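You operate a simulated robot arm through the tools that you are given. There is no shell and no other tool.

You run a simulated robot arm. Do the job below in one go: nothing can be reset, and whatever is moved stays where it is left.

Task
Free the green block with the green key and put it away.
Fine: turn the silver and the gold latch to FREE with the key and stand the key back in its holder before you lift the block; it goes on the spares tray.

The check looks at the end state, three seconds after you hand in, the way a careful person would. Anything else that was tipped, shoved, dropped, spilled or broken makes it a failure.

Robot
A 6-joint arm with a two-finger parallel gripper, fixed in place. Base frame: the origin is on the floor under the middle of its stand, x ahead of it, y to its left, z up; the work surface is at about z = 800. Lengths are in mm, angles in rad, forces in N, time in s.
With the tool pointing down near the work surface it reaches from about 440 to 860 mm from the base axis. Its first joint turns from -2.007 to 2.007 rad. Payload 4.2 kg.
The TCP is the grasp point between the finger pads, 23 mm short of the fingertips. In the tool frame z runs along the fingers and y along their closing line. Largest opening 94 mm; finger width 38, thickness 10; the body of the gripper, 54 by 96 mm, starts 39 mm behind the TCP.
Orientation is that of the tool frame in the base frame, as [roll, pitch, yaw] about the fixed x, y, z axes, in that order (R = Rz(yaw) Ry(pitch) Rx(roll)). With the fingers straight down and closing along the base's y, the tool's x points along the base's -x, its y along +y and its z along -z.

Tools
- The arm moves only by the tool nudge_tool. Its argument "series" is a list of rows, each a list of 7 numbers: the shift along the tool's x, y, z in mm, then the turn, a rotation vector about the tool's x, y, z in rad, then the finger opening in mm, from 0 to 94. In form: [[x, y, z, ax, ay, az, fingers], ...]. A call has 1 to 20 rows; each row shifts and turns the commanded pose from where the row before left it, along the tool's axes as they then stand. A row lasts 0.2 s, in which the tool goes at most 50 mm and 0.15 rad; a call with a longer step from one row to the next is refused whole, and so is a gripper value outside its range. Where a pose cannot be reached the arm comes as near as it can. A force on the tool above 40 N (or 10 N above the force at the start of the call, whichever is more), or a blocked arm, ends the call early, and 0.2 s more pass. The fingers move at their own pace (about 108 mm/s each) and stop on an object; they squeeze with about 27 N. The grip force told is the motor's: it shows also when the fingers shut on nothing. Time passes only in rows, and 0.2 s behind the last, so rows that do not move let the fingers close. It gives the time, the measured TCP pose, the force on the tool (base axes), the opening and the grip force at its end, in the units of the frame above (readings bear some noise), with the torque about the TCP (base axes, N m) and any sound that the robot's microphone picked up, and new pictures: "views" is both (left out), scene, wrist or none.
- Cameras (640 x 400 px; columns grow to the right, rows downward): "scene" is fixed at [47.2, 648.5, 1550.4]; the picture's right is [-0.72, -0.69, 0.00], its down [-0.43, 0.45, -0.78] and it looks along [0.54, -0.56, -0.63] (base axes); focal length 369 px, centre (320, 200). "wrist" rides on the gripper at [86, 16, -74] in the tool frame; the picture's right is [-0.18, 0.98, 0.00], its down [-0.58, -0.11, -0.81] and it looks along [-0.79, -0.15, 0.59] (tool axes); focal length 243 px, centre (320, 200). There is no depth. A picture from a camera that has moved, and an enlarged one, comes with that camera's place and axes in the base frame and with its lens.
- raise_lower(by): slides the trunk up (or, below 0, down) by that many mm; the arm rides with it, the base frame stays. It gives what a move gives, with no picture.
- close_up(camera, box): a new picture of the part [left, top, right, bottom] of that camera's present view, enlarged. The clock stands still meanwhile.
- job_done(): hands the job in; it is judged then, once.

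Places have to be worked out from the pictures, the camera data and where the tool is seen. Open the gripper and draw the arm clear of the work before you hand the job in, unless the task says otherwise.

The tools are called after "Emit:" as name(argument=value, ...) on one line, values as JSON. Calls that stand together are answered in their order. nudge_tool: Moves the arm, as the interface text tells. Its arguments: {"type":"object","properties":{"series":{"type":"array","items":{"type":"array","items":{"type":"number"}}},"views":{"type":"string","enum":["both","scene","wrist","none"]}},"required":["series"]} The other tools are called the same way: raise_lower (by) moves the trunk up or down; close_up (camera, box) takes an enlarged picture of a part of a camera's view; job_done () hands the job in.

At the start:

```text
time: 0.0
eef_pos: [599.1, 58.6, 1142.5]
ee_rot: [-3.14, -0.001, 3.141]
contact_force: [0.3, -0.3, 0.0]
ft_torque: [-0.01, 0.01, -0.02]
gripper_width: 94.3
grip_force: 0.1
trunk travel left (down, up): [-750.0, 240.0]
```

scene: 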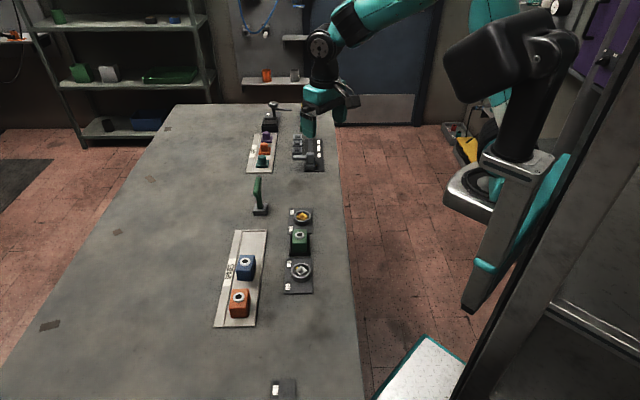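
wrist: 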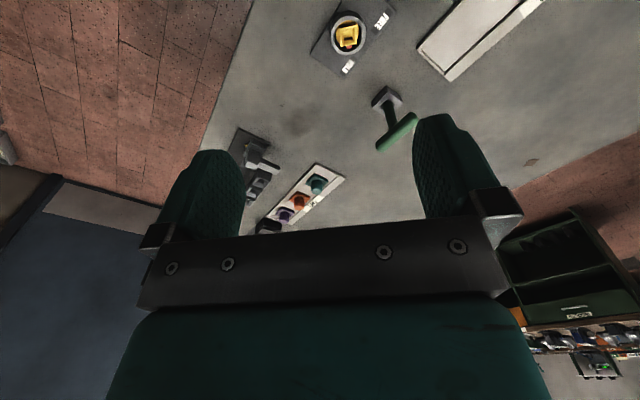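

I start by enlarging the scene view to see the latches, key, holder and trays.

Emit:
close_up(camera="scene", box=[270, 195, 340, 300])

Emit:
close_up(camera="scene", box=[210, 160, 330, 340])

Emit:
close_up(camera="scene", box=[230, 90, 350, 180])

Emit:
close_up(camera="wrist", box=[200, 0, 560, 240])

```text
3.81 times, centred on (305, 248) of scene
camera zoom: at [47.2, 648.5, 1550.4], right [-0.72, -0.69, 0.0], down [-0.43, 0.45, -0.78], along [0.54, -0.56, -0.63], focal length 1404 px, centre (377, 19)
```

zoom: 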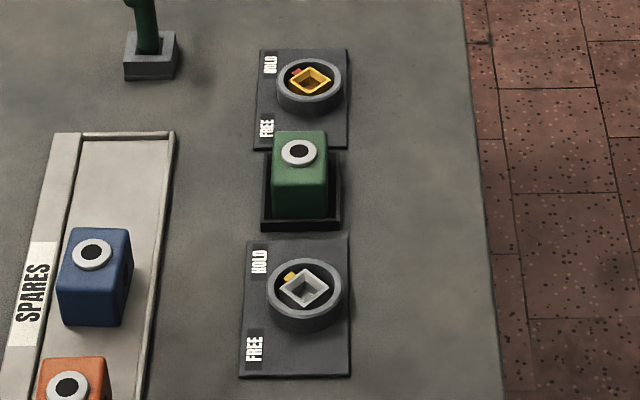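

```text
2.22 times, centred on (270, 250) of scene
camera zoom: at [47.2, 648.5, 1550.4], right [-0.72, -0.69, 0.0], down [-0.43, 0.45, -0.78], along [0.54, -0.56, -0.63], focal length 819 px, centre (431, 89)
```

zoom: 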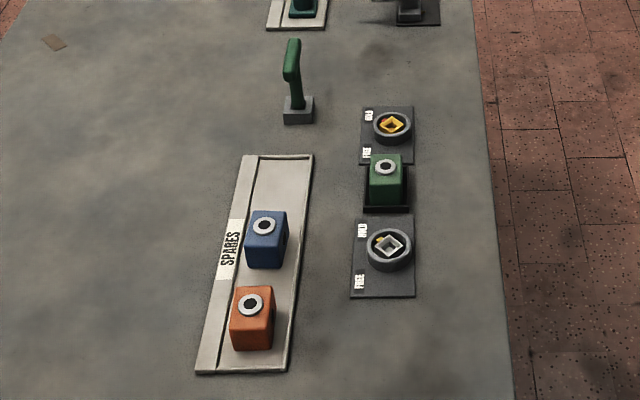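

```text
4.44 times, centred on (290, 135) of scene
camera zoom: at [47.2, 648.5, 1550.4], right [-0.72, -0.69, 0.0], down [-0.43, 0.45, -0.78], along [0.54, -0.56, -0.63], focal length 1638 px, centre (453, 489)
```

zoom: 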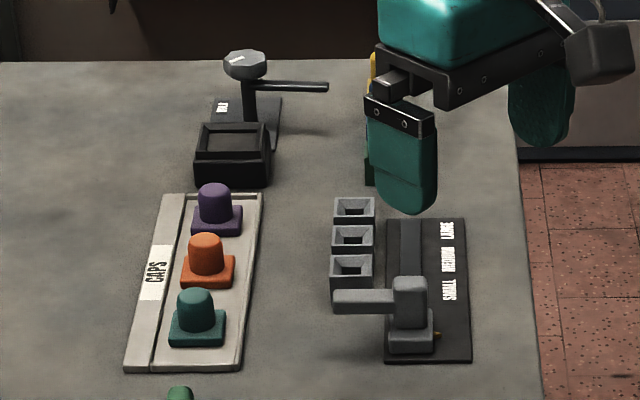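

```text
1.67 times, centred on (380, 120) of wrist
camera zoom: at [514.1, 75.0, 1218.0], right [0.18, 0.98, 0.0], down [0.58, -0.11, 0.81], along [0.79, -0.15, -0.59], focal length 404 px, centre (220, 333)
```

zoom: 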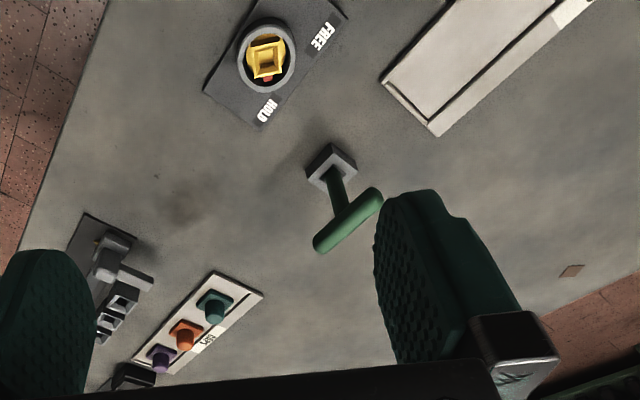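

The scene and wrist views agree: key holder near (780,147), gold latch near (657,88), silver near (511,236), green block near (585,163). I move lower, nearer the silver latch, for a closer look.

Emit:
nudge_tool(series=[[20, 24, 24, 0, 0, 0, 94], [20, 24, 24, 0, 0, 0, 94], [20, 24, 24, 0, 0, 0, 94], [20, 24, 24, 0, 0, 0, 94], [15, 24, 24, 0, 0, 0, 94], [0, 10, 20, 0, 0, 0, 94], [0, 0, 0, 0, 0, 0, 94]], views="both")

```text
time: 1.6
eef_pos: [504.6, 190.5, 1003.3]
ee_rot: [3.141, 0.001, -3.141]
contact_force: [0.1, 0.2, -0.3]
ft_torque: [-0.02, 0.0, -0.03]
gripper_width: 93.8
grip_force: 0.0
trunk travel left (down, up): [-750.0, 240.0]
camera wrist: at [417.9, 206.0, 1079.7], right [0.18, 0.98, 0.0], down [0.58, -0.11, 0.81], along [0.79, -0.15, -0.59], focal length 243 px, centre (320, 200)
```

scene: 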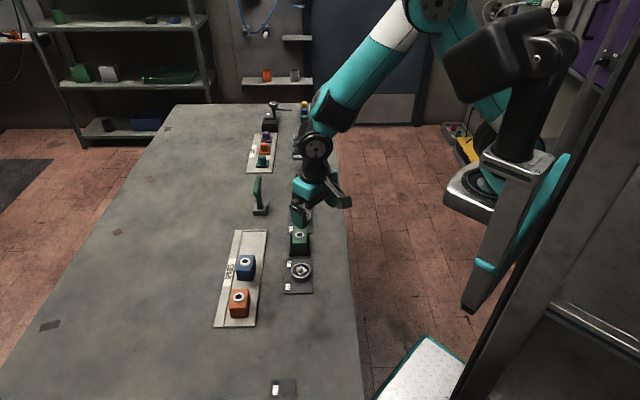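
wrist: 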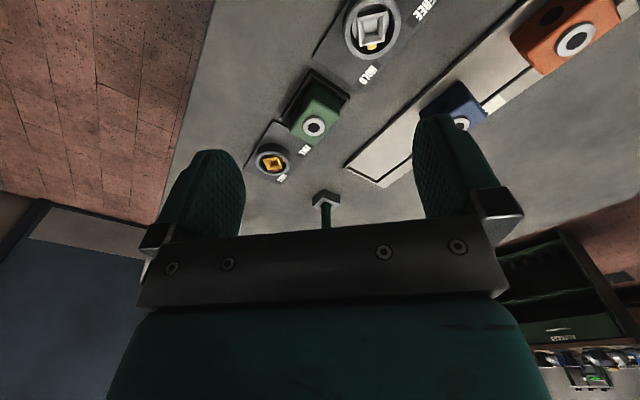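

Emit:
close_up(camera="wrist", box=[300, 0, 460, 100])

Emit:
close_up(camera="wrist", box=[230, 70, 390, 200])

Emit:
close_up(camera="wrist", box=[330, 0, 640, 200])

```text
4.00 times, centred on (380, 50) of wrist
camera zoom: at [417.9, 206.0, 1079.7], right [0.18, 0.98, 0.0], down [0.58, -0.11, 0.81], along [0.79, -0.15, -0.59], focal length 970 px, centre (80, 800)
```

zoom: 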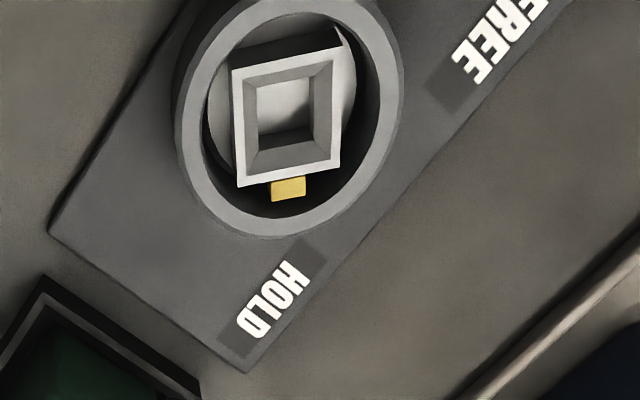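

```text
3.08 times, centred on (310, 135) of wrist
camera zoom: at [417.9, 206.0, 1079.7], right [0.18, 0.98, 0.0], down [0.58, -0.11, 0.81], along [0.79, -0.15, -0.59], focal length 746 px, centre (351, 400)
```

zoom: 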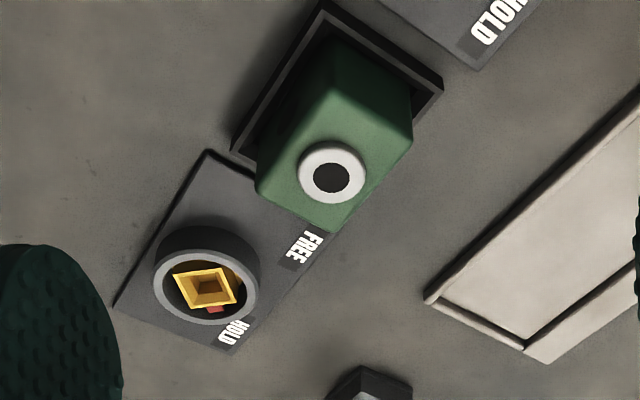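

```text
2.00 times, centred on (485, 100) of wrist
camera zoom: at [417.9, 206.0, 1079.7], right [0.18, 0.98, 0.0], down [0.58, -0.11, 0.81], along [0.79, -0.15, -0.59], focal length 485 px, centre (-10, 400)
```

zoom: 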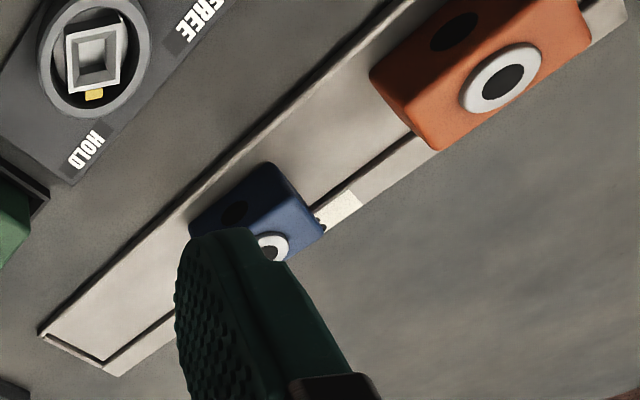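

The silver latch reads clearly: its square socket is aligned with base axes, its tab points at HOLD (+x), and FREE lies towards +y, so it needs +90° seen from above. I now go over to view the gold latch the same way.

Emit:
nudge_tool(series=[[-28, -28, 5, 0, 0, 0, 94], [-28, -28, 5, 0, 0, 0, 94], [-28, -28, 5, 0, 0, 0, 94], [-28, -28, 5, 0, 0, 0, 94], [-26, -22, 5, 0, 0, 0, 94], [0, 0, 5, 0, 0, 0, 94], [0, 0, 0, 0, 0, 0, 94]], views="both")

Emit:
close_up(camera="wrist", box=[300, 0, 460, 100])

Emit:
close_up(camera="wrist", box=[300, 80, 460, 200])

```text
time: 3.2
eef_pos: [644.3, 54.7, 973.5]
ee_rot: [3.141, 0.0, -3.139]
contact_force: [0.0, -0.7, 0.1]
ft_torque: [0.03, 0.0, -0.01]
gripper_width: 93.8
grip_force: 0.1
trunk travel left (down, up): [-750.0, 240.0]
camera wrist: at [557.6, 70.8, 1049.2], right [0.18, 0.98, 0.0], down [0.58, -0.11, 0.81], along [0.79, -0.15, -0.59], focal length 243 px, centre (320, 200)
```

scene: 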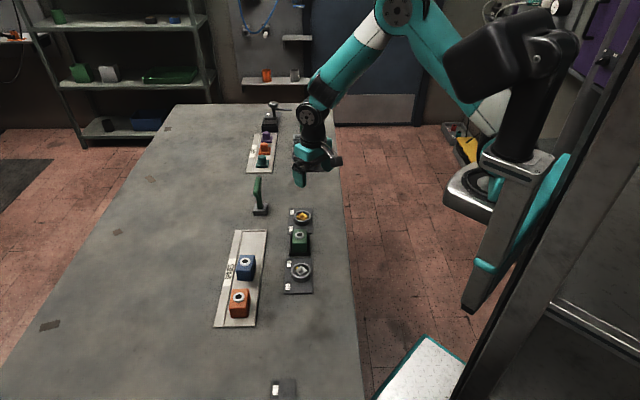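
wrist: 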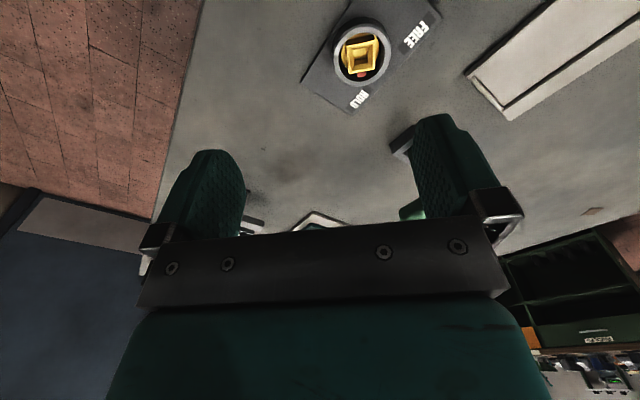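

```text
4.00 times, centred on (380, 50) of wrist
camera zoom: at [557.6, 70.8, 1049.2], right [0.18, 0.98, 0.0], down [0.58, -0.11, 0.81], along [0.79, -0.15, -0.59], focal length 970 px, centre (80, 800)
```

zoom: 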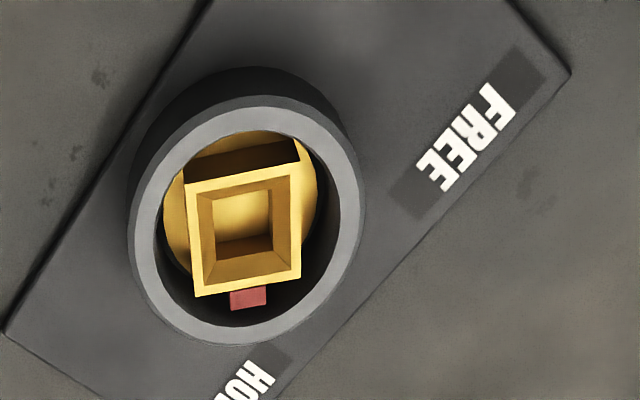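

```text
3.33 times, centred on (380, 140) of wrist
camera zoom: at [557.6, 70.8, 1049.2], right [0.18, 0.98, 0.0], down [0.58, -0.11, 0.81], along [0.79, -0.15, -0.59], focal length 809 px, centre (120, 400)
```

zoom: 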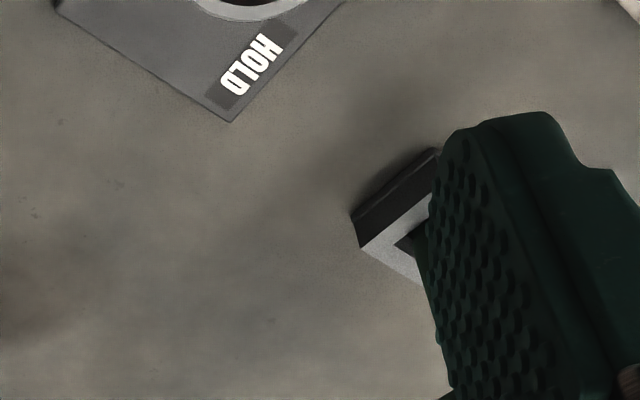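

The gold latch is also aligned with the base axes, centred near (659,88.5), tab at HOLD (+x) and FREE at +y. Next I look closely at the key and its holder.

Emit:
nudge_tool(series=[[-24, 12, -3, 0, 0, 0, 94], [-24, 12, -3, 0, 0, 0, 94], [-24, 12, -3, 0, 0, 0, 94], [-24, 12, -3, 0, 0, 0, 94], [0, 0, 0, 0, 0, 0, 94]], views="both")

Emit:
close_up(camera="wrist", box=[260, 0, 500, 150])

Emit:
close_up(camera="scene", box=[230, 165, 290, 220])

```text
time: 4.4
eef_pos: [739.7, 106.2, 986.8]
ee_rot: [-3.141, -0.001, 3.14]
contact_force: [2.0, 0.2, 0.6]
ft_torque: [0.03, -0.04, 0.0]
gripper_width: 93.9
grip_force: 0.0
trunk travel left (down, up): [-750.0, 240.0]
camera wrist: at [653.1, 121.3, 1061.4], right [0.18, 0.98, 0.0], down [0.58, -0.11, 0.81], along [0.79, -0.15, -0.59], focal length 243 px, centre (320, 200)
```

scene: 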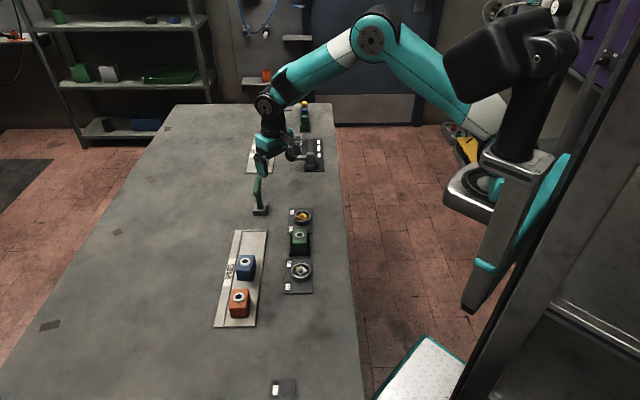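
wrist: 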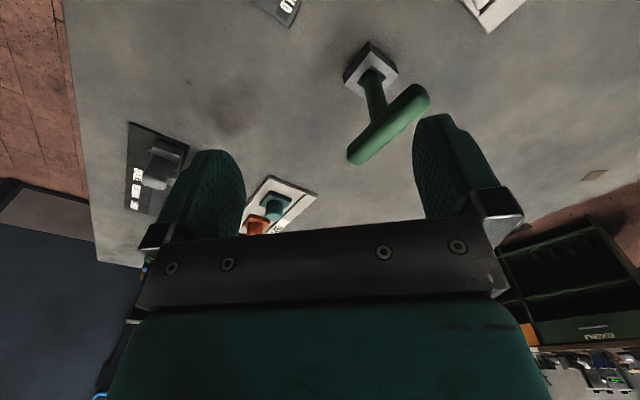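

```text
2.67 times, centred on (380, 75) of wrist
camera zoom: at [653.1, 121.3, 1061.4], right [0.18, 0.98, 0.0], down [0.58, -0.11, 0.81], along [0.79, -0.15, -0.59], focal length 647 px, centre (160, 533)
```

zoom: 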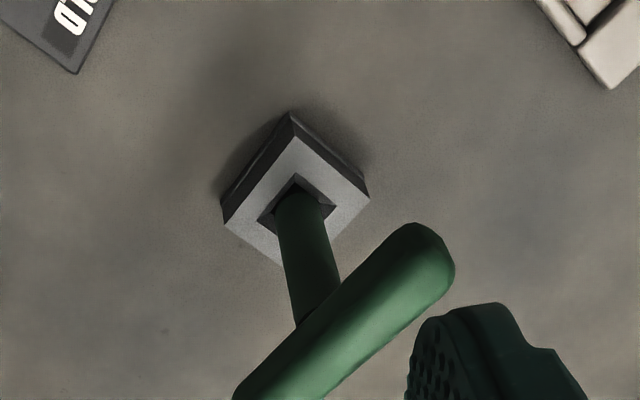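

```text
7.27 times, centred on (260, 192) of scene
camera zoom: at [47.2, 648.5, 1550.4], right [-0.72, -0.69, 0.0], down [-0.43, 0.45, -0.78], along [0.54, -0.56, -0.63], focal length 2681 px, centre (756, 254)
```

zoom: 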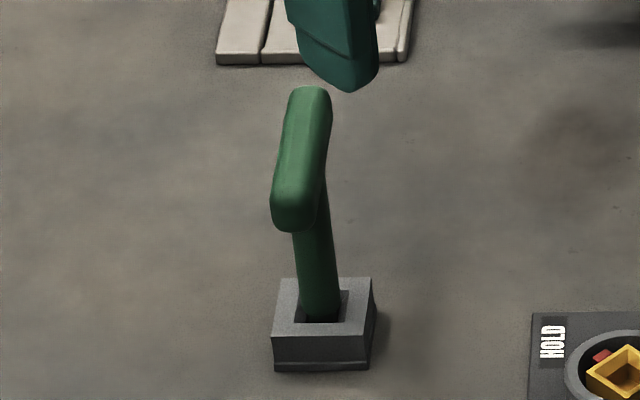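

The holder is a diamond at 45° centred near (780,148) with its top at z≈826. The T-handle lies parallel to its side (about -45°) with its bar centre near z≈900. I move over it and turn the tool so the fingers will close across the bar.

Emit:
nudge_tool(series=[[-20, 21, 0, 0, 0, 0, 94], [-20, 21, 0, 0, 0, 0, 94], [0, 0, 0, 0, 0, 0.1309, 94], [0, 0, 0, 0, 0, 0.1309, 94], [0, 0, 0, 0, 0, 0.1309, 94], [0, 0, 0, 0, 0, 0.1309, 94], [0, 0, 0, 0, 0, 0.1309, 94], [0, 0, 0, 0, 0, 0.1309, 94], [0, 0, 0, 0, 0, 0, 94]], views="both")

Emit:
close_up(camera="wrist", box=[220, 0, 420, 240])

```text
time: 6.4
eef_pos: [778.7, 144.7, 983.8]
ee_rot: [-3.141, 0.001, 2.356]
contact_force: [0.0, 0.6, 0.1]
ft_torque: [0.01, 0.01, -0.02]
gripper_width: 94.1
grip_force: 0.1
trunk travel left (down, up): [-750.0, 240.0]
camera wrist: at [729.9, 217.7, 1059.9], right [0.83, 0.56, 0.0], down [0.33, -0.49, 0.81], along [0.45, -0.67, -0.59], focal length 243 px, centre (320, 200)
```

scene: 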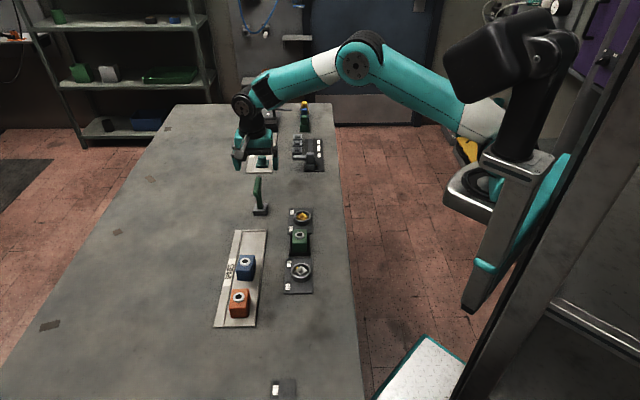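
wrist: 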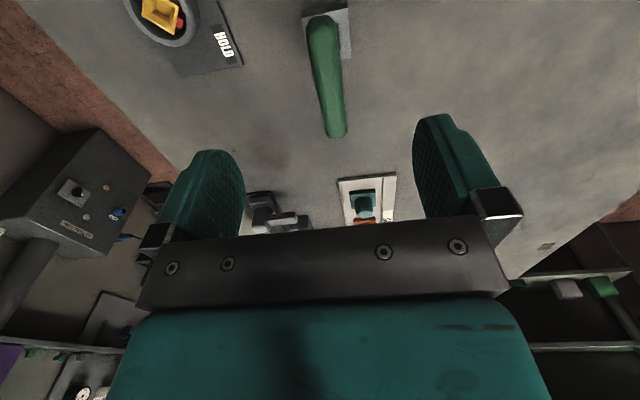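

```text
1.67 times, centred on (320, 120) of wrist
camera zoom: at [729.9, 217.7, 1059.9], right [0.83, 0.56, 0.0], down [0.33, -0.49, 0.81], along [0.45, -0.67, -0.59], focal length 404 px, centre (320, 333)
```

zoom: 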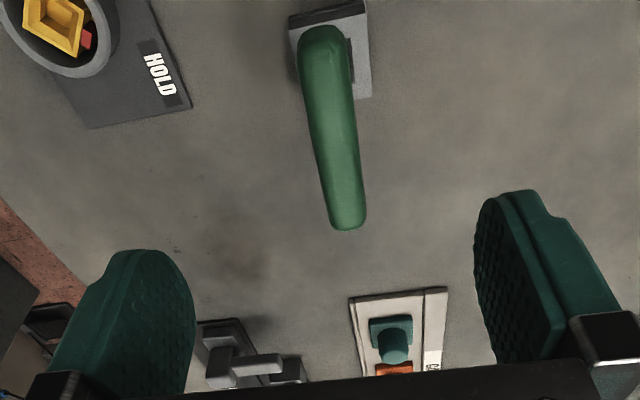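

The bar lies at about -45.5°, roughly 5 mm to the tool's +y side of the TCP. I shift across by that and descend partway to check centring before going further.

Emit:
nudge_tool(series=[[0, 5, 10, 0, 0, 0, 94], [0, 0, 20, 0, 0, 0, 94], [0, 0, 20, 0, 0, 0, 94], [0, 0, 0, 0, 0, 0, 94]], views="both")

Emit:
close_up(camera="wrist", box=[220, 0, 420, 240])

Emit:
close_up(camera="scene", box=[220, 140, 310, 220])

```text
time: 7.4
eef_pos: [781.3, 147.7, 935.0]
ee_rot: [-3.141, -0.001, 2.356]
contact_force: [-0.2, 0.3, 0.7]
ft_torque: [-0.02, 0.01, 0.0]
gripper_width: 93.9
grip_force: 0.1
trunk travel left (down, up): [-750.0, 240.0]
camera wrist: at [731.8, 221.1, 1011.2], right [0.82, 0.57, 0.0], down [0.33, -0.49, 0.81], along [0.46, -0.66, -0.59], focal length 243 px, centre (320, 200)
```

scene: 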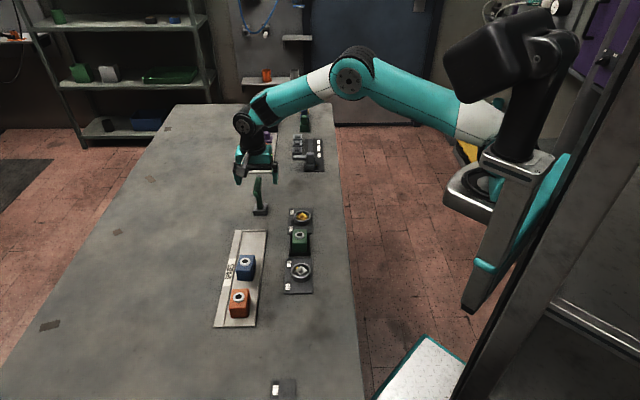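
wrist: 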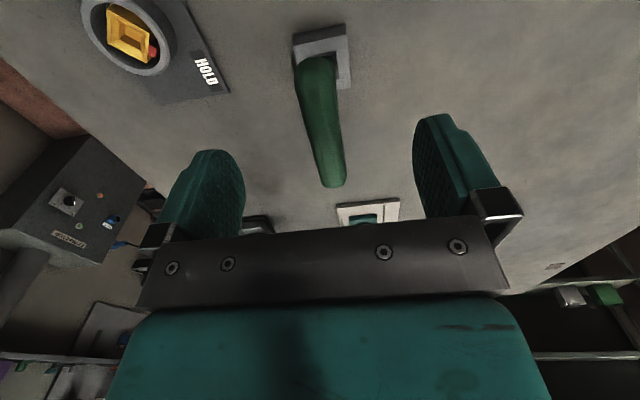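

```text
1.67 times, centred on (320, 120) of wrist
camera zoom: at [731.8, 221.1, 1011.2], right [0.82, 0.57, 0.0], down [0.33, -0.49, 0.81], along [0.46, -0.66, -0.59], focal length 404 px, centre (320, 333)
```

zoom: 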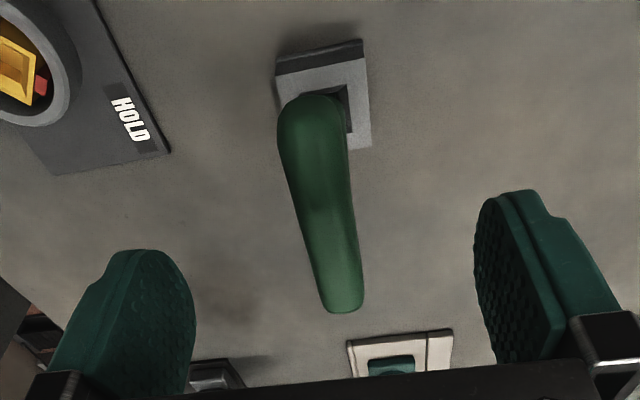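

```text
5.00 times, centred on (265, 180) of scene
camera zoom: at [47.2, 648.5, 1550.4], right [-0.72, -0.69, 0.0], down [-0.43, 0.45, -0.78], along [0.54, -0.56, -0.63], focal length 1843 px, centre (595, 300)
```

zoom: 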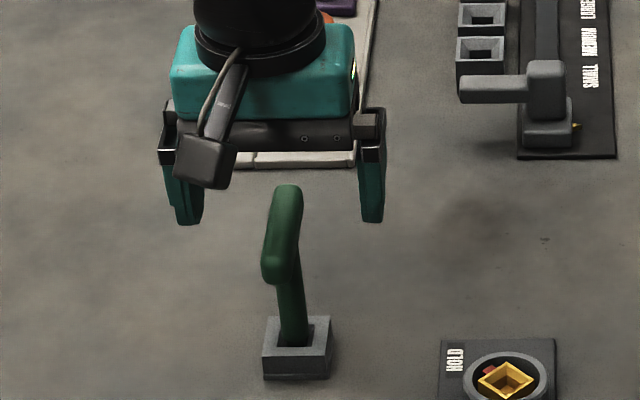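

The bar's centre is about 2 mm further to +y and its length is centred on the holder. I shift and descend to put the pads at z≈900.

Emit:
nudge_tool(series=[[0, 2, 10, 0, 0, 0, 94], [0, 0, 12, 0, 0, 0, 94], [0, 0, 12, 0, 0, 0, 94], [0, 0, 0, 0, 0, 0, 94]], views="both")

Emit:
close_up(camera="wrist", box=[180, 40, 480, 260])

Emit:
close_up(camera="scene", box=[220, 140, 310, 220])

```text
time: 8.4
eef_pos: [784.6, 150.3, 901.2]
ee_rot: [-3.141, 0.001, 2.357]
contact_force: [0.6, -0.1, -0.5]
ft_torque: [0.02, -0.01, 0.01]
gripper_width: 94.2
grip_force: 0.1
trunk travel left (down, up): [-750.0, 240.0]
camera wrist: at [734.7, 222.1, 976.7], right [0.82, 0.57, 0.0], down [0.33, -0.49, 0.81], along [0.46, -0.66, -0.59], focal length 243 px, centre (320, 200)
```

scene: 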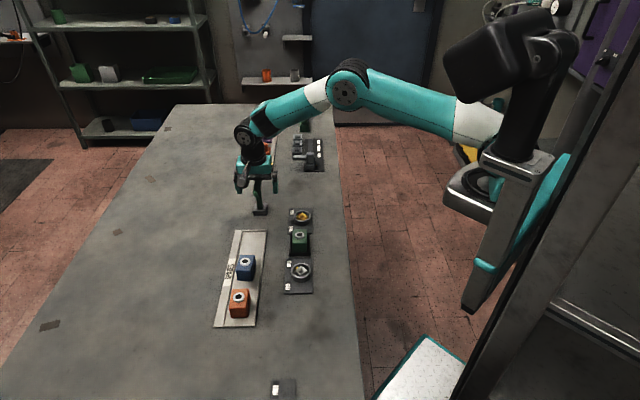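
wrist: 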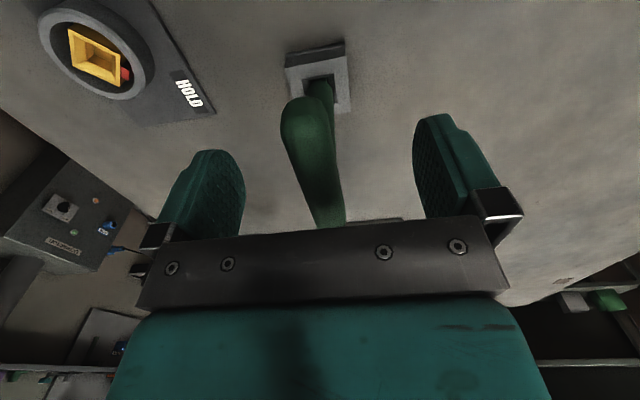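

```text
1.82 times, centred on (330, 150) of wrist
camera zoom: at [734.7, 222.1, 976.7], right [0.82, 0.57, 0.0], down [0.33, -0.49, 0.81], along [0.46, -0.66, -0.59], focal length 441 px, centre (302, 291)
```

zoom: 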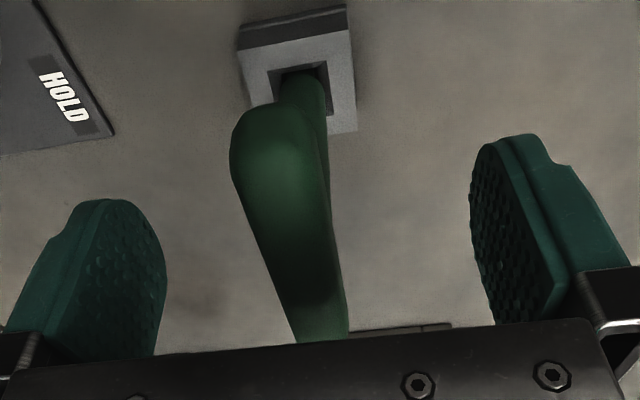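

```text
5.00 times, centred on (265, 180) of scene
camera zoom: at [47.2, 648.5, 1550.4], right [-0.72, -0.69, 0.0], down [-0.43, 0.45, -0.78], along [0.54, -0.56, -0.63], focal length 1843 px, centre (595, 300)
```

zoom: 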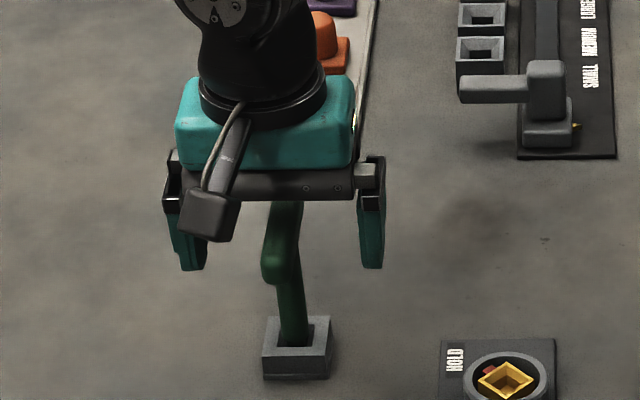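

The bar is centred between the fingers within about 1 mm. I close the gripper on it.

Emit:
nudge_tool(series=[[0, 0, 0, 0, 0, 0, 40], [0, 0, 0, 0, 0, 0, 0], [0, 0, 0, 0, 0, 0, 0], [0, 0, 0, 0, 0, 0, 0]], views="both")

Emit:
close_up(camera="wrist", box=[180, 40, 480, 260])

Emit:
close_up(camera="scene", box=[220, 140, 310, 220])

```text
time: 9.4
eef_pos: [784.3, 149.5, 901.4]
ee_rot: [3.141, 0.0, 2.356]
contact_force: [0.5, 0.6, -0.8]
ft_torque: [-0.01, 0.03, 0.01]
gripper_width: 17.5
grip_force: 27.1
trunk travel left (down, up): [-750.0, 240.0]
camera wrist: at [734.7, 222.1, 976.9], right [0.82, 0.57, 0.0], down [0.33, -0.49, 0.81], along [0.46, -0.66, -0.59], focal length 243 px, centre (320, 200)
```

scene: 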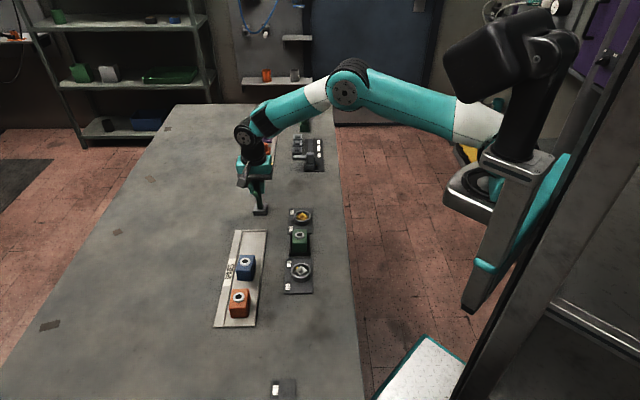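
wrist: 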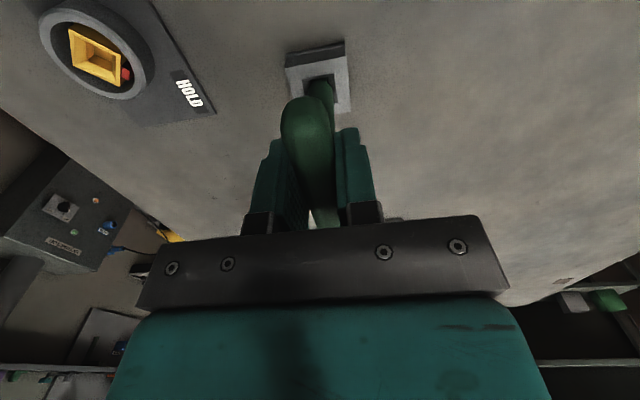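

```text
1.82 times, centred on (330, 150) of wrist
camera zoom: at [734.7, 222.1, 976.9], right [0.82, 0.57, 0.0], down [0.33, -0.49, 0.81], along [0.46, -0.66, -0.59], focal length 441 px, centre (302, 291)
```

zoom: 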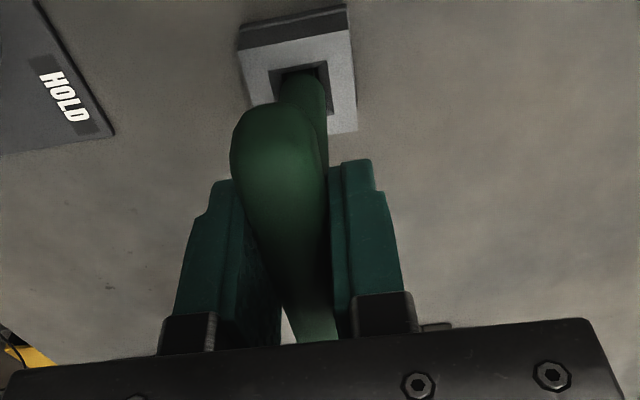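

```text
5.00 times, centred on (265, 180) of scene
camera zoom: at [47.2, 648.5, 1550.4], right [-0.72, -0.69, 0.0], down [-0.43, 0.45, -0.78], along [0.54, -0.56, -0.63], focal length 1843 px, centre (595, 300)
```

zoom: 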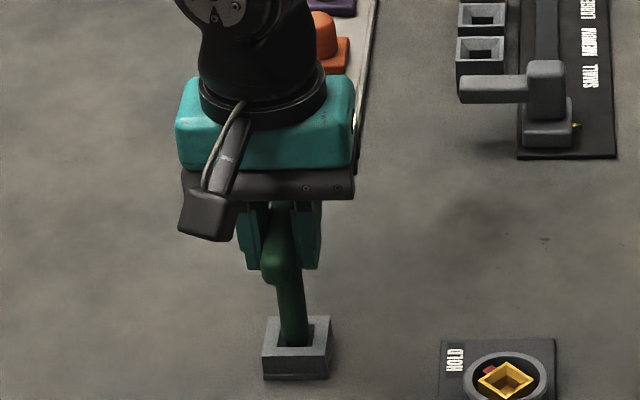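

The key is gripped (17.5 mm, 27 N) at TCP ≈ (784,149.6,901.3), which I keep as its return pose. I lift it straight up and look at its lower end.

Emit:
nudge_tool(series=[[0, 0, -8, 0, 0, 0, 0], [0, 0, -12, 0, 0, 0, 0], [0, 0, -20, 0, 0, 0, 0], [0, 0, -20, 0, 0, 0, 0], [0, 0, -20, 0, 0, 0, 0], [0, 0, -20, 0, 0, 0, 0], [0, 0, 0, 0, 0, 0, 0]], views="both")

Emit:
close_up(camera="wrist", box=[220, 0, 420, 200])

Emit:
close_up(camera="scene", box=[220, 120, 310, 220])

```text
time: 11.0
eef_pos: [783.4, 152.3, 999.9]
ee_rot: [-3.141, 0.0, 2.357]
contact_force: [0.5, 0.1, -1.4]
ft_torque: [-0.01, -0.01, 0.02]
gripper_width: 17.6
grip_force: 27.0
trunk travel left (down, up): [-750.0, 240.0]
camera wrist: at [734.7, 224.1, 1075.7], right [0.82, 0.57, 0.0], down [0.33, -0.49, 0.81], along [0.46, -0.67, -0.59], focal length 243 px, centre (320, 200)
```

scene: 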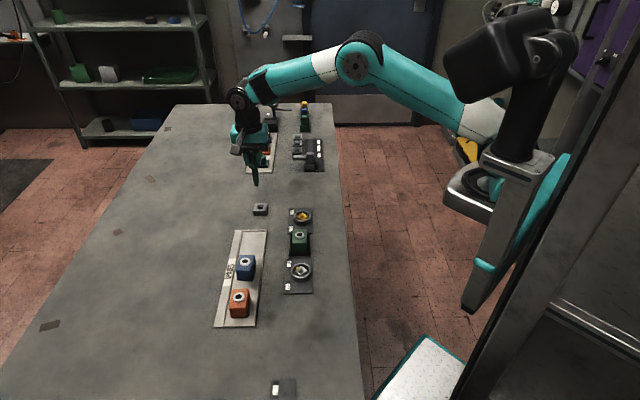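
wrist: 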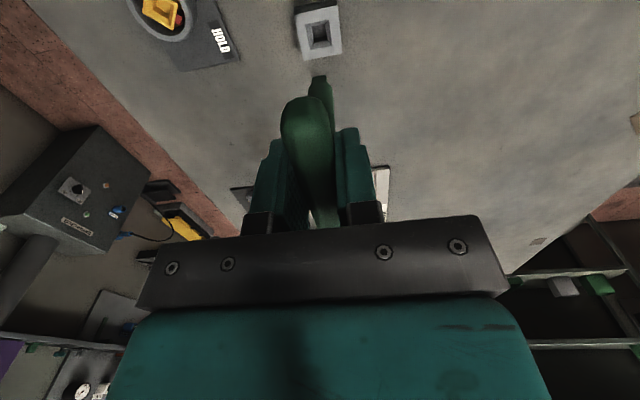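

```text
2.00 times, centred on (320, 100) of wrist
camera zoom: at [734.7, 224.1, 1075.7], right [0.82, 0.57, 0.0], down [0.33, -0.49, 0.81], along [0.46, -0.67, -0.59], focal length 485 px, centre (320, 400)
```

zoom: 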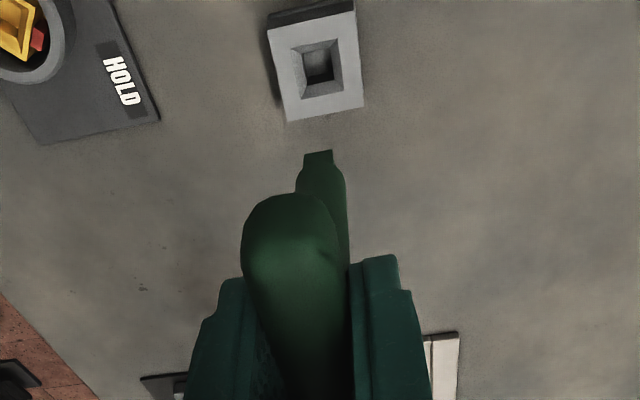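

```text
4.00 times, centred on (265, 170) of scene
camera zoom: at [47.2, 648.5, 1550.4], right [-0.72, -0.69, 0.0], down [-0.43, 0.45, -0.78], along [0.54, -0.56, -0.63], focal length 1474 px, centre (540, 320)
```

zoom: 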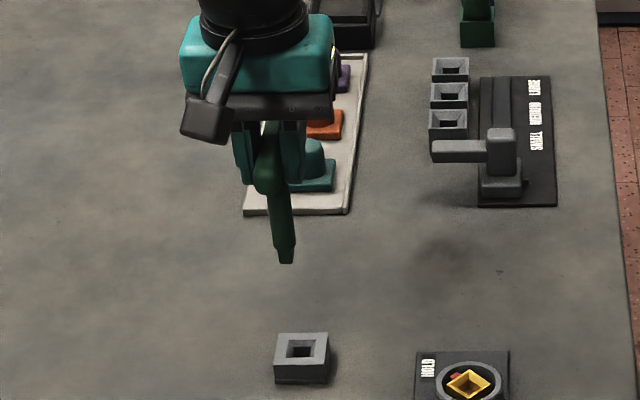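

Emit:
close_up(camera="wrist", box=[296, 0, 348, 110])

Emit:
close_up(camera="scene", box=[240, 150, 280, 220])

```text
3.64 times, centred on (322, 55) of wrist
camera zoom: at [734.7, 224.1, 1075.7], right [0.82, 0.57, 0.0], down [0.33, -0.49, 0.81], along [0.46, -0.67, -0.59], focal length 882 px, centre (313, 727)
```

zoom: 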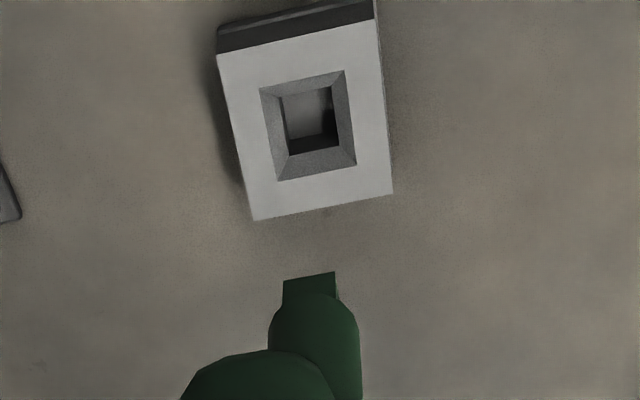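

```text
5.71 times, centred on (260, 185) of scene
camera zoom: at [47.2, 648.5, 1550.4], right [-0.72, -0.69, 0.0], down [-0.43, 0.45, -0.78], along [0.54, -0.56, -0.63], focal length 2106 px, centre (663, 286)
```

zoom: 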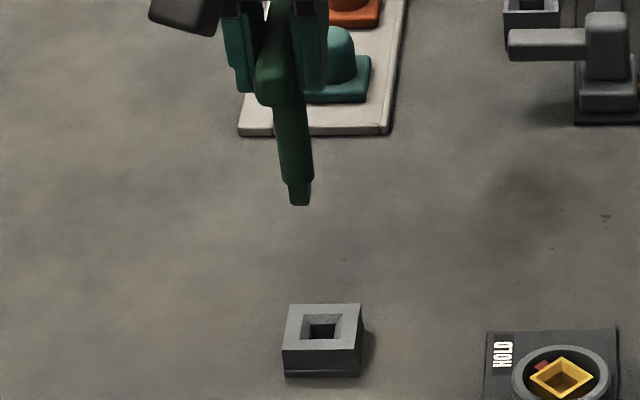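

The key's shaft ends in a roughly 10 mm square peg, parallel to the bar, about 91 mm below the TCP. I turn the key +45° so it matches the sockets and carry it high over to the silver latch.

Emit:
nudge_tool(series=[[0, 0, 0, 0, 0, -0.1309, 0], [0, 0, 0, 0, 0, -0.1309, 0], [0, 0, 0, 0, 0, -0.1309, 0], [0, 0, 0, 0, 0, -0.1309, 0], [0, 0, 0, 0, 0, -0.1309, 0], [0, 0, 0, 0, 0, -0.1309, 0], [34, 10.7, 0, 0, 0, 0, 0], [34, 10.7, 0, 0, 0, 0, 0], [34, 10.7, 0, 0, 0, 0, 0], [34, 10.7, 0, 0, 0, 0, 0], [34, 10.7, 0, 0, 0, 0, 0], [34, 10.7, 0, 0, 0, 0, 0], [34, 10.7, 0, 0, 0, 0, 0], [34, 10.7, 0, 0, 0, 0, 0], [0, 0, 0, 0, 0, 0, 0], [0, 0, 0, 0, 0, 0, 0]], views="both")

Emit:
close_up(camera="wrist", box=[240, 0, 440, 150])

Emit:
close_up(camera="scene", box=[250, 180, 340, 300])

```text
time: 14.4
eef_pos: [511.4, 237.2, 1000.4]
ee_rot: [-3.141, -0.001, 3.141]
contact_force: [0.9, -0.4, 0.5]
ft_torque: [-0.01, -0.04, 0.01]
gripper_width: 0.2
grip_force: 27.4
trunk travel left (down, up): [-750.0, 240.0]
camera wrist: at [424.8, 252.9, 1076.3], right [0.18, 0.98, 0.0], down [0.58, -0.11, 0.81], along [0.79, -0.15, -0.59], focal length 243 px, centre (320, 200)
```

scene: 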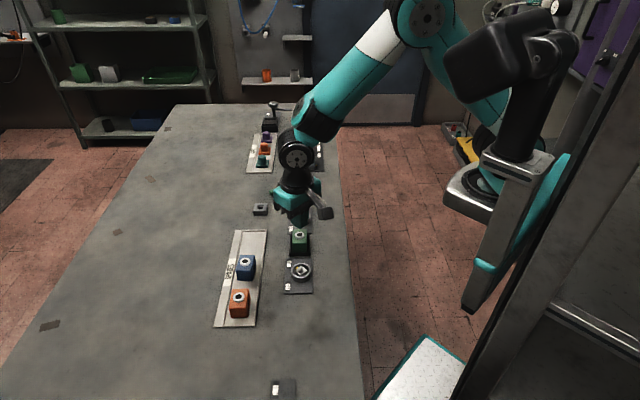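
wrist: 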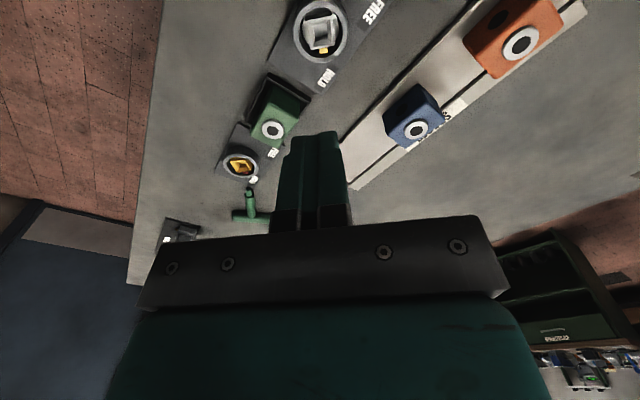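

```text
2.67 times, centred on (340, 75) of wrist
camera zoom: at [424.8, 252.9, 1076.3], right [0.18, 0.98, 0.0], down [0.58, -0.11, 0.81], along [0.79, -0.15, -0.59], focal length 647 px, centre (267, 533)
```

zoom: 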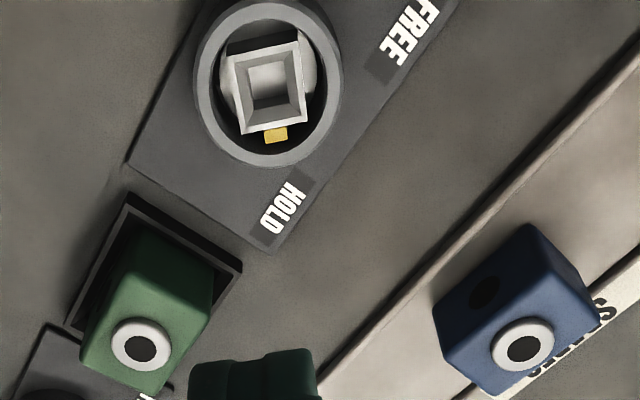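

```text
3.33 times, centred on (295, 240) of scene
camera zoom: at [47.2, 648.5, 1550.4], right [-0.72, -0.69, 0.0], down [-0.43, 0.45, -0.78], along [0.54, -0.56, -0.63], focal length 1229 px, centre (403, 67)
```

zoom: 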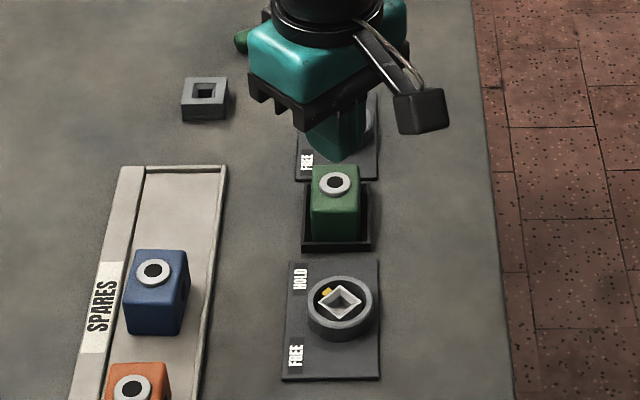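

The opening reads 0.2 mm: the key slipped out of the fingers on the way, and the wrist view shows it lying down near the gold latch. I look closely before doing anything else.

Emit:
close_up(camera="wrist", box=[140, 120, 300, 240])

Emit:
close_up(camera="scene", box=[230, 90, 350, 230])

```text
3.33 times, centred on (220, 180) of wrist
camera zoom: at [424.8, 252.9, 1076.3], right [0.18, 0.98, 0.0], down [0.58, -0.11, 0.81], along [0.79, -0.15, -0.59], focal length 809 px, centre (653, 267)
```

zoom: 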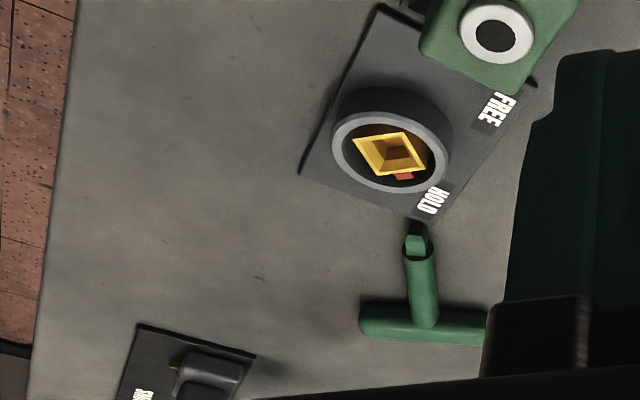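

```text
2.86 times, centred on (290, 160) of scene
camera zoom: at [47.2, 648.5, 1550.4], right [-0.72, -0.69, 0.0], down [-0.43, 0.45, -0.78], along [0.54, -0.56, -0.63], focal length 1053 px, centre (406, 314)
```

zoom: 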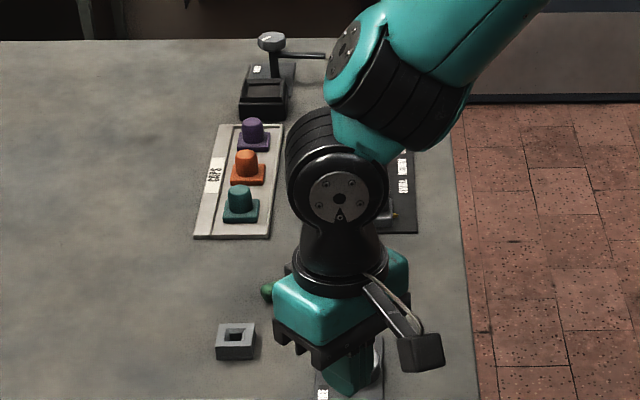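

The key lies flat on the bench near (821,36) (bar) with its peg toward (730,69); everything else looks undisturbed. I open the fingers and move over it for a better look so I can pick it up again.

Emit:
nudge_tool(series=[[-25, -20, 0, 0, 0, 0, 94], [-33, -26, 0, 0, 0, 0, 94], [-33, -26, 0, 0, 0, 0, 94], [-33, -26, 0, 0, 0, 0, 94], [-33, -26, 0, 0, 0, 0, 94], [-33, -26, 0, 0, 0, 0, 94], [-33, -26, 10, 0, 0, 0, 94], [-33, -26, 20, 0, 0, 0, 94], [0, 0, 10, 0, 0, 0, 94], [0, 0, 0, 0, 0, 0, 94]], views="both")

Emit:
close_up(camera="wrist", box=[220, 0, 440, 160])

Emit:
close_up(camera="scene", box=[230, 90, 350, 230])

```text
time: 16.6
eef_pos: [767.7, 35.5, 960.4]
ee_rot: [-3.139, 0.001, 3.141]
contact_force: [0.1, -0.8, -0.8]
ft_torque: [-0.04, -0.02, -0.05]
gripper_width: 94.1
grip_force: 0.1
trunk travel left (down, up): [-750.0, 240.0]
camera wrist: at [681.2, 51.9, 1035.8], right [0.18, 0.98, 0.0], down [0.58, -0.11, 0.81], along [0.79, -0.15, -0.59], focal length 243 px, centre (320, 200)
```

scene: 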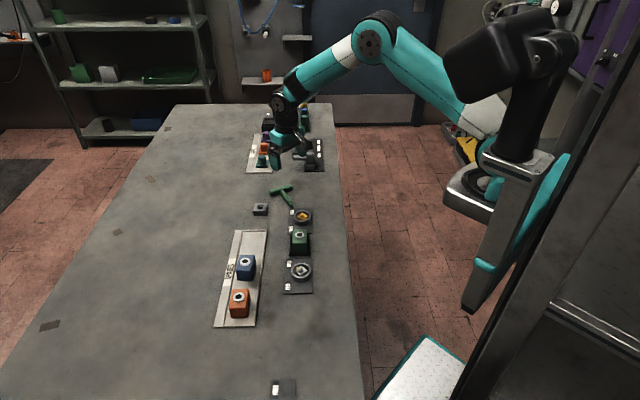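
wrist: 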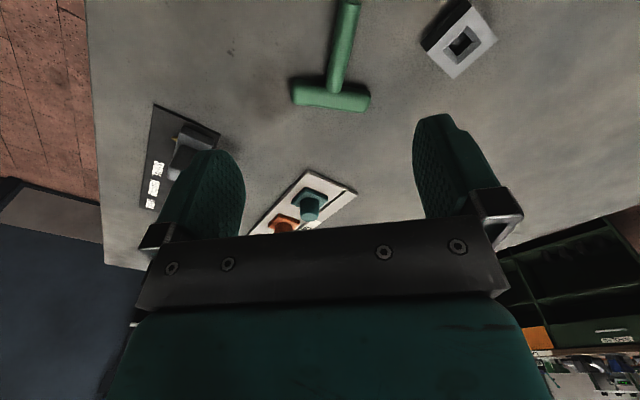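

```text
2.50 times, centred on (330, 80) of wrist
camera zoom: at [681.2, 51.9, 1035.8], right [0.18, 0.98, 0.0], down [0.58, -0.11, 0.81], along [0.79, -0.15, -0.59], focal length 606 px, centre (295, 500)
```

zoom: 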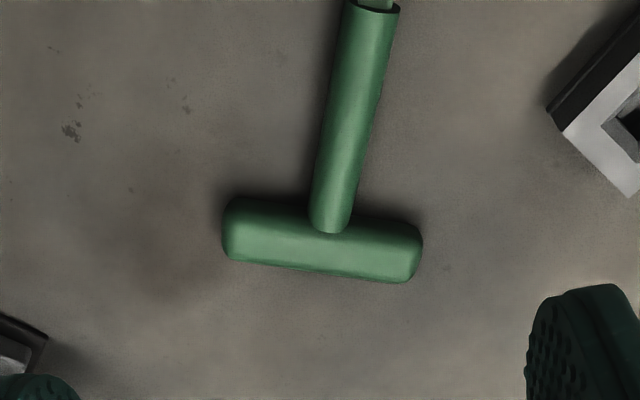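

```text
2.86 times, centred on (290, 160) of scene
camera zoom: at [47.2, 648.5, 1550.4], right [-0.72, -0.69, 0.0], down [-0.43, 0.45, -0.78], along [0.54, -0.56, -0.63], focal length 1053 px, centre (406, 314)
```

zoom: 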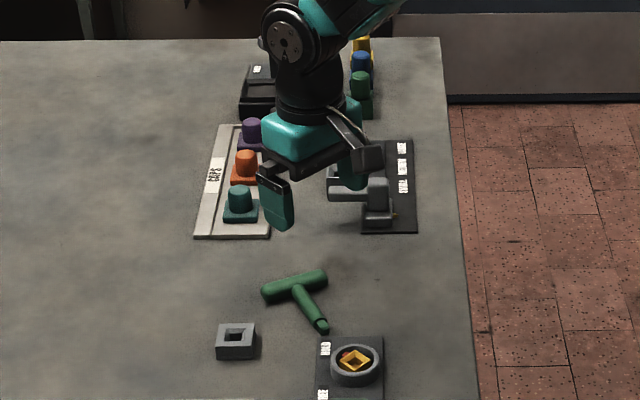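

Emit:
close_up(camera="scene", box=[255, 175, 315, 225])

Emit:
close_up(camera="wrist", box=[280, 0, 380, 120])

```text
8.00 times, centred on (285, 200) of scene
camera zoom: at [47.2, 648.5, 1550.4], right [-0.72, -0.69, 0.0], down [-0.43, 0.45, -0.78], along [0.54, -0.56, -0.63], focal length 2949 px, centre (600, 200)
```

zoom: 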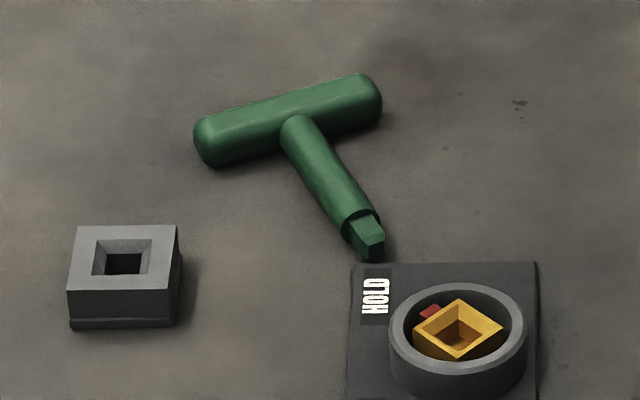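

```text
3.33 times, centred on (330, 60) of wrist
camera zoom: at [681.2, 51.9, 1035.8], right [0.18, 0.98, 0.0], down [0.58, -0.11, 0.81], along [0.79, -0.15, -0.59], focal length 809 px, centre (287, 667)
```

zoom: 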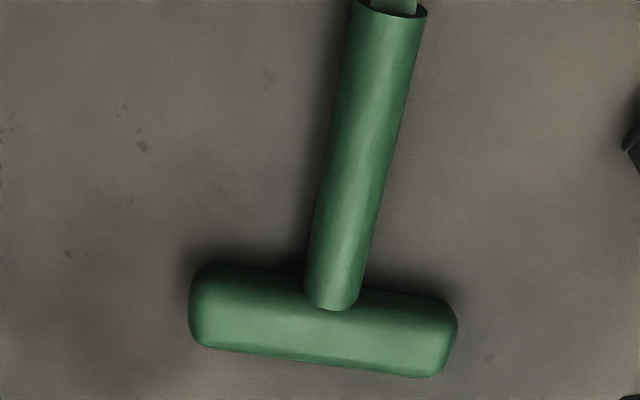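

The key is intact and lying flat; the holder hasn't moved. My position estimates differ by a few mm between views, so I zoom on the holder here to calibrate the wrist camera before the pick.

Emit:
close_up(camera="wrist", box=[410, 0, 510, 90])

```text
4.44 times, centred on (460, 45) of wrist
camera zoom: at [681.2, 51.9, 1035.8], right [0.18, 0.98, 0.0], down [0.58, -0.11, 0.81], along [0.79, -0.15, -0.59], focal length 1078 px, centre (-302, 889)
```

zoom: 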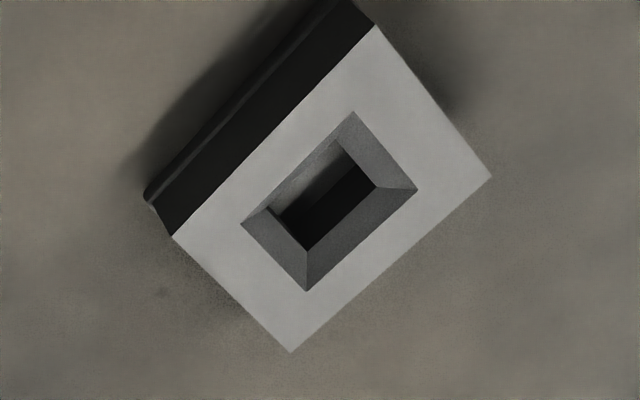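

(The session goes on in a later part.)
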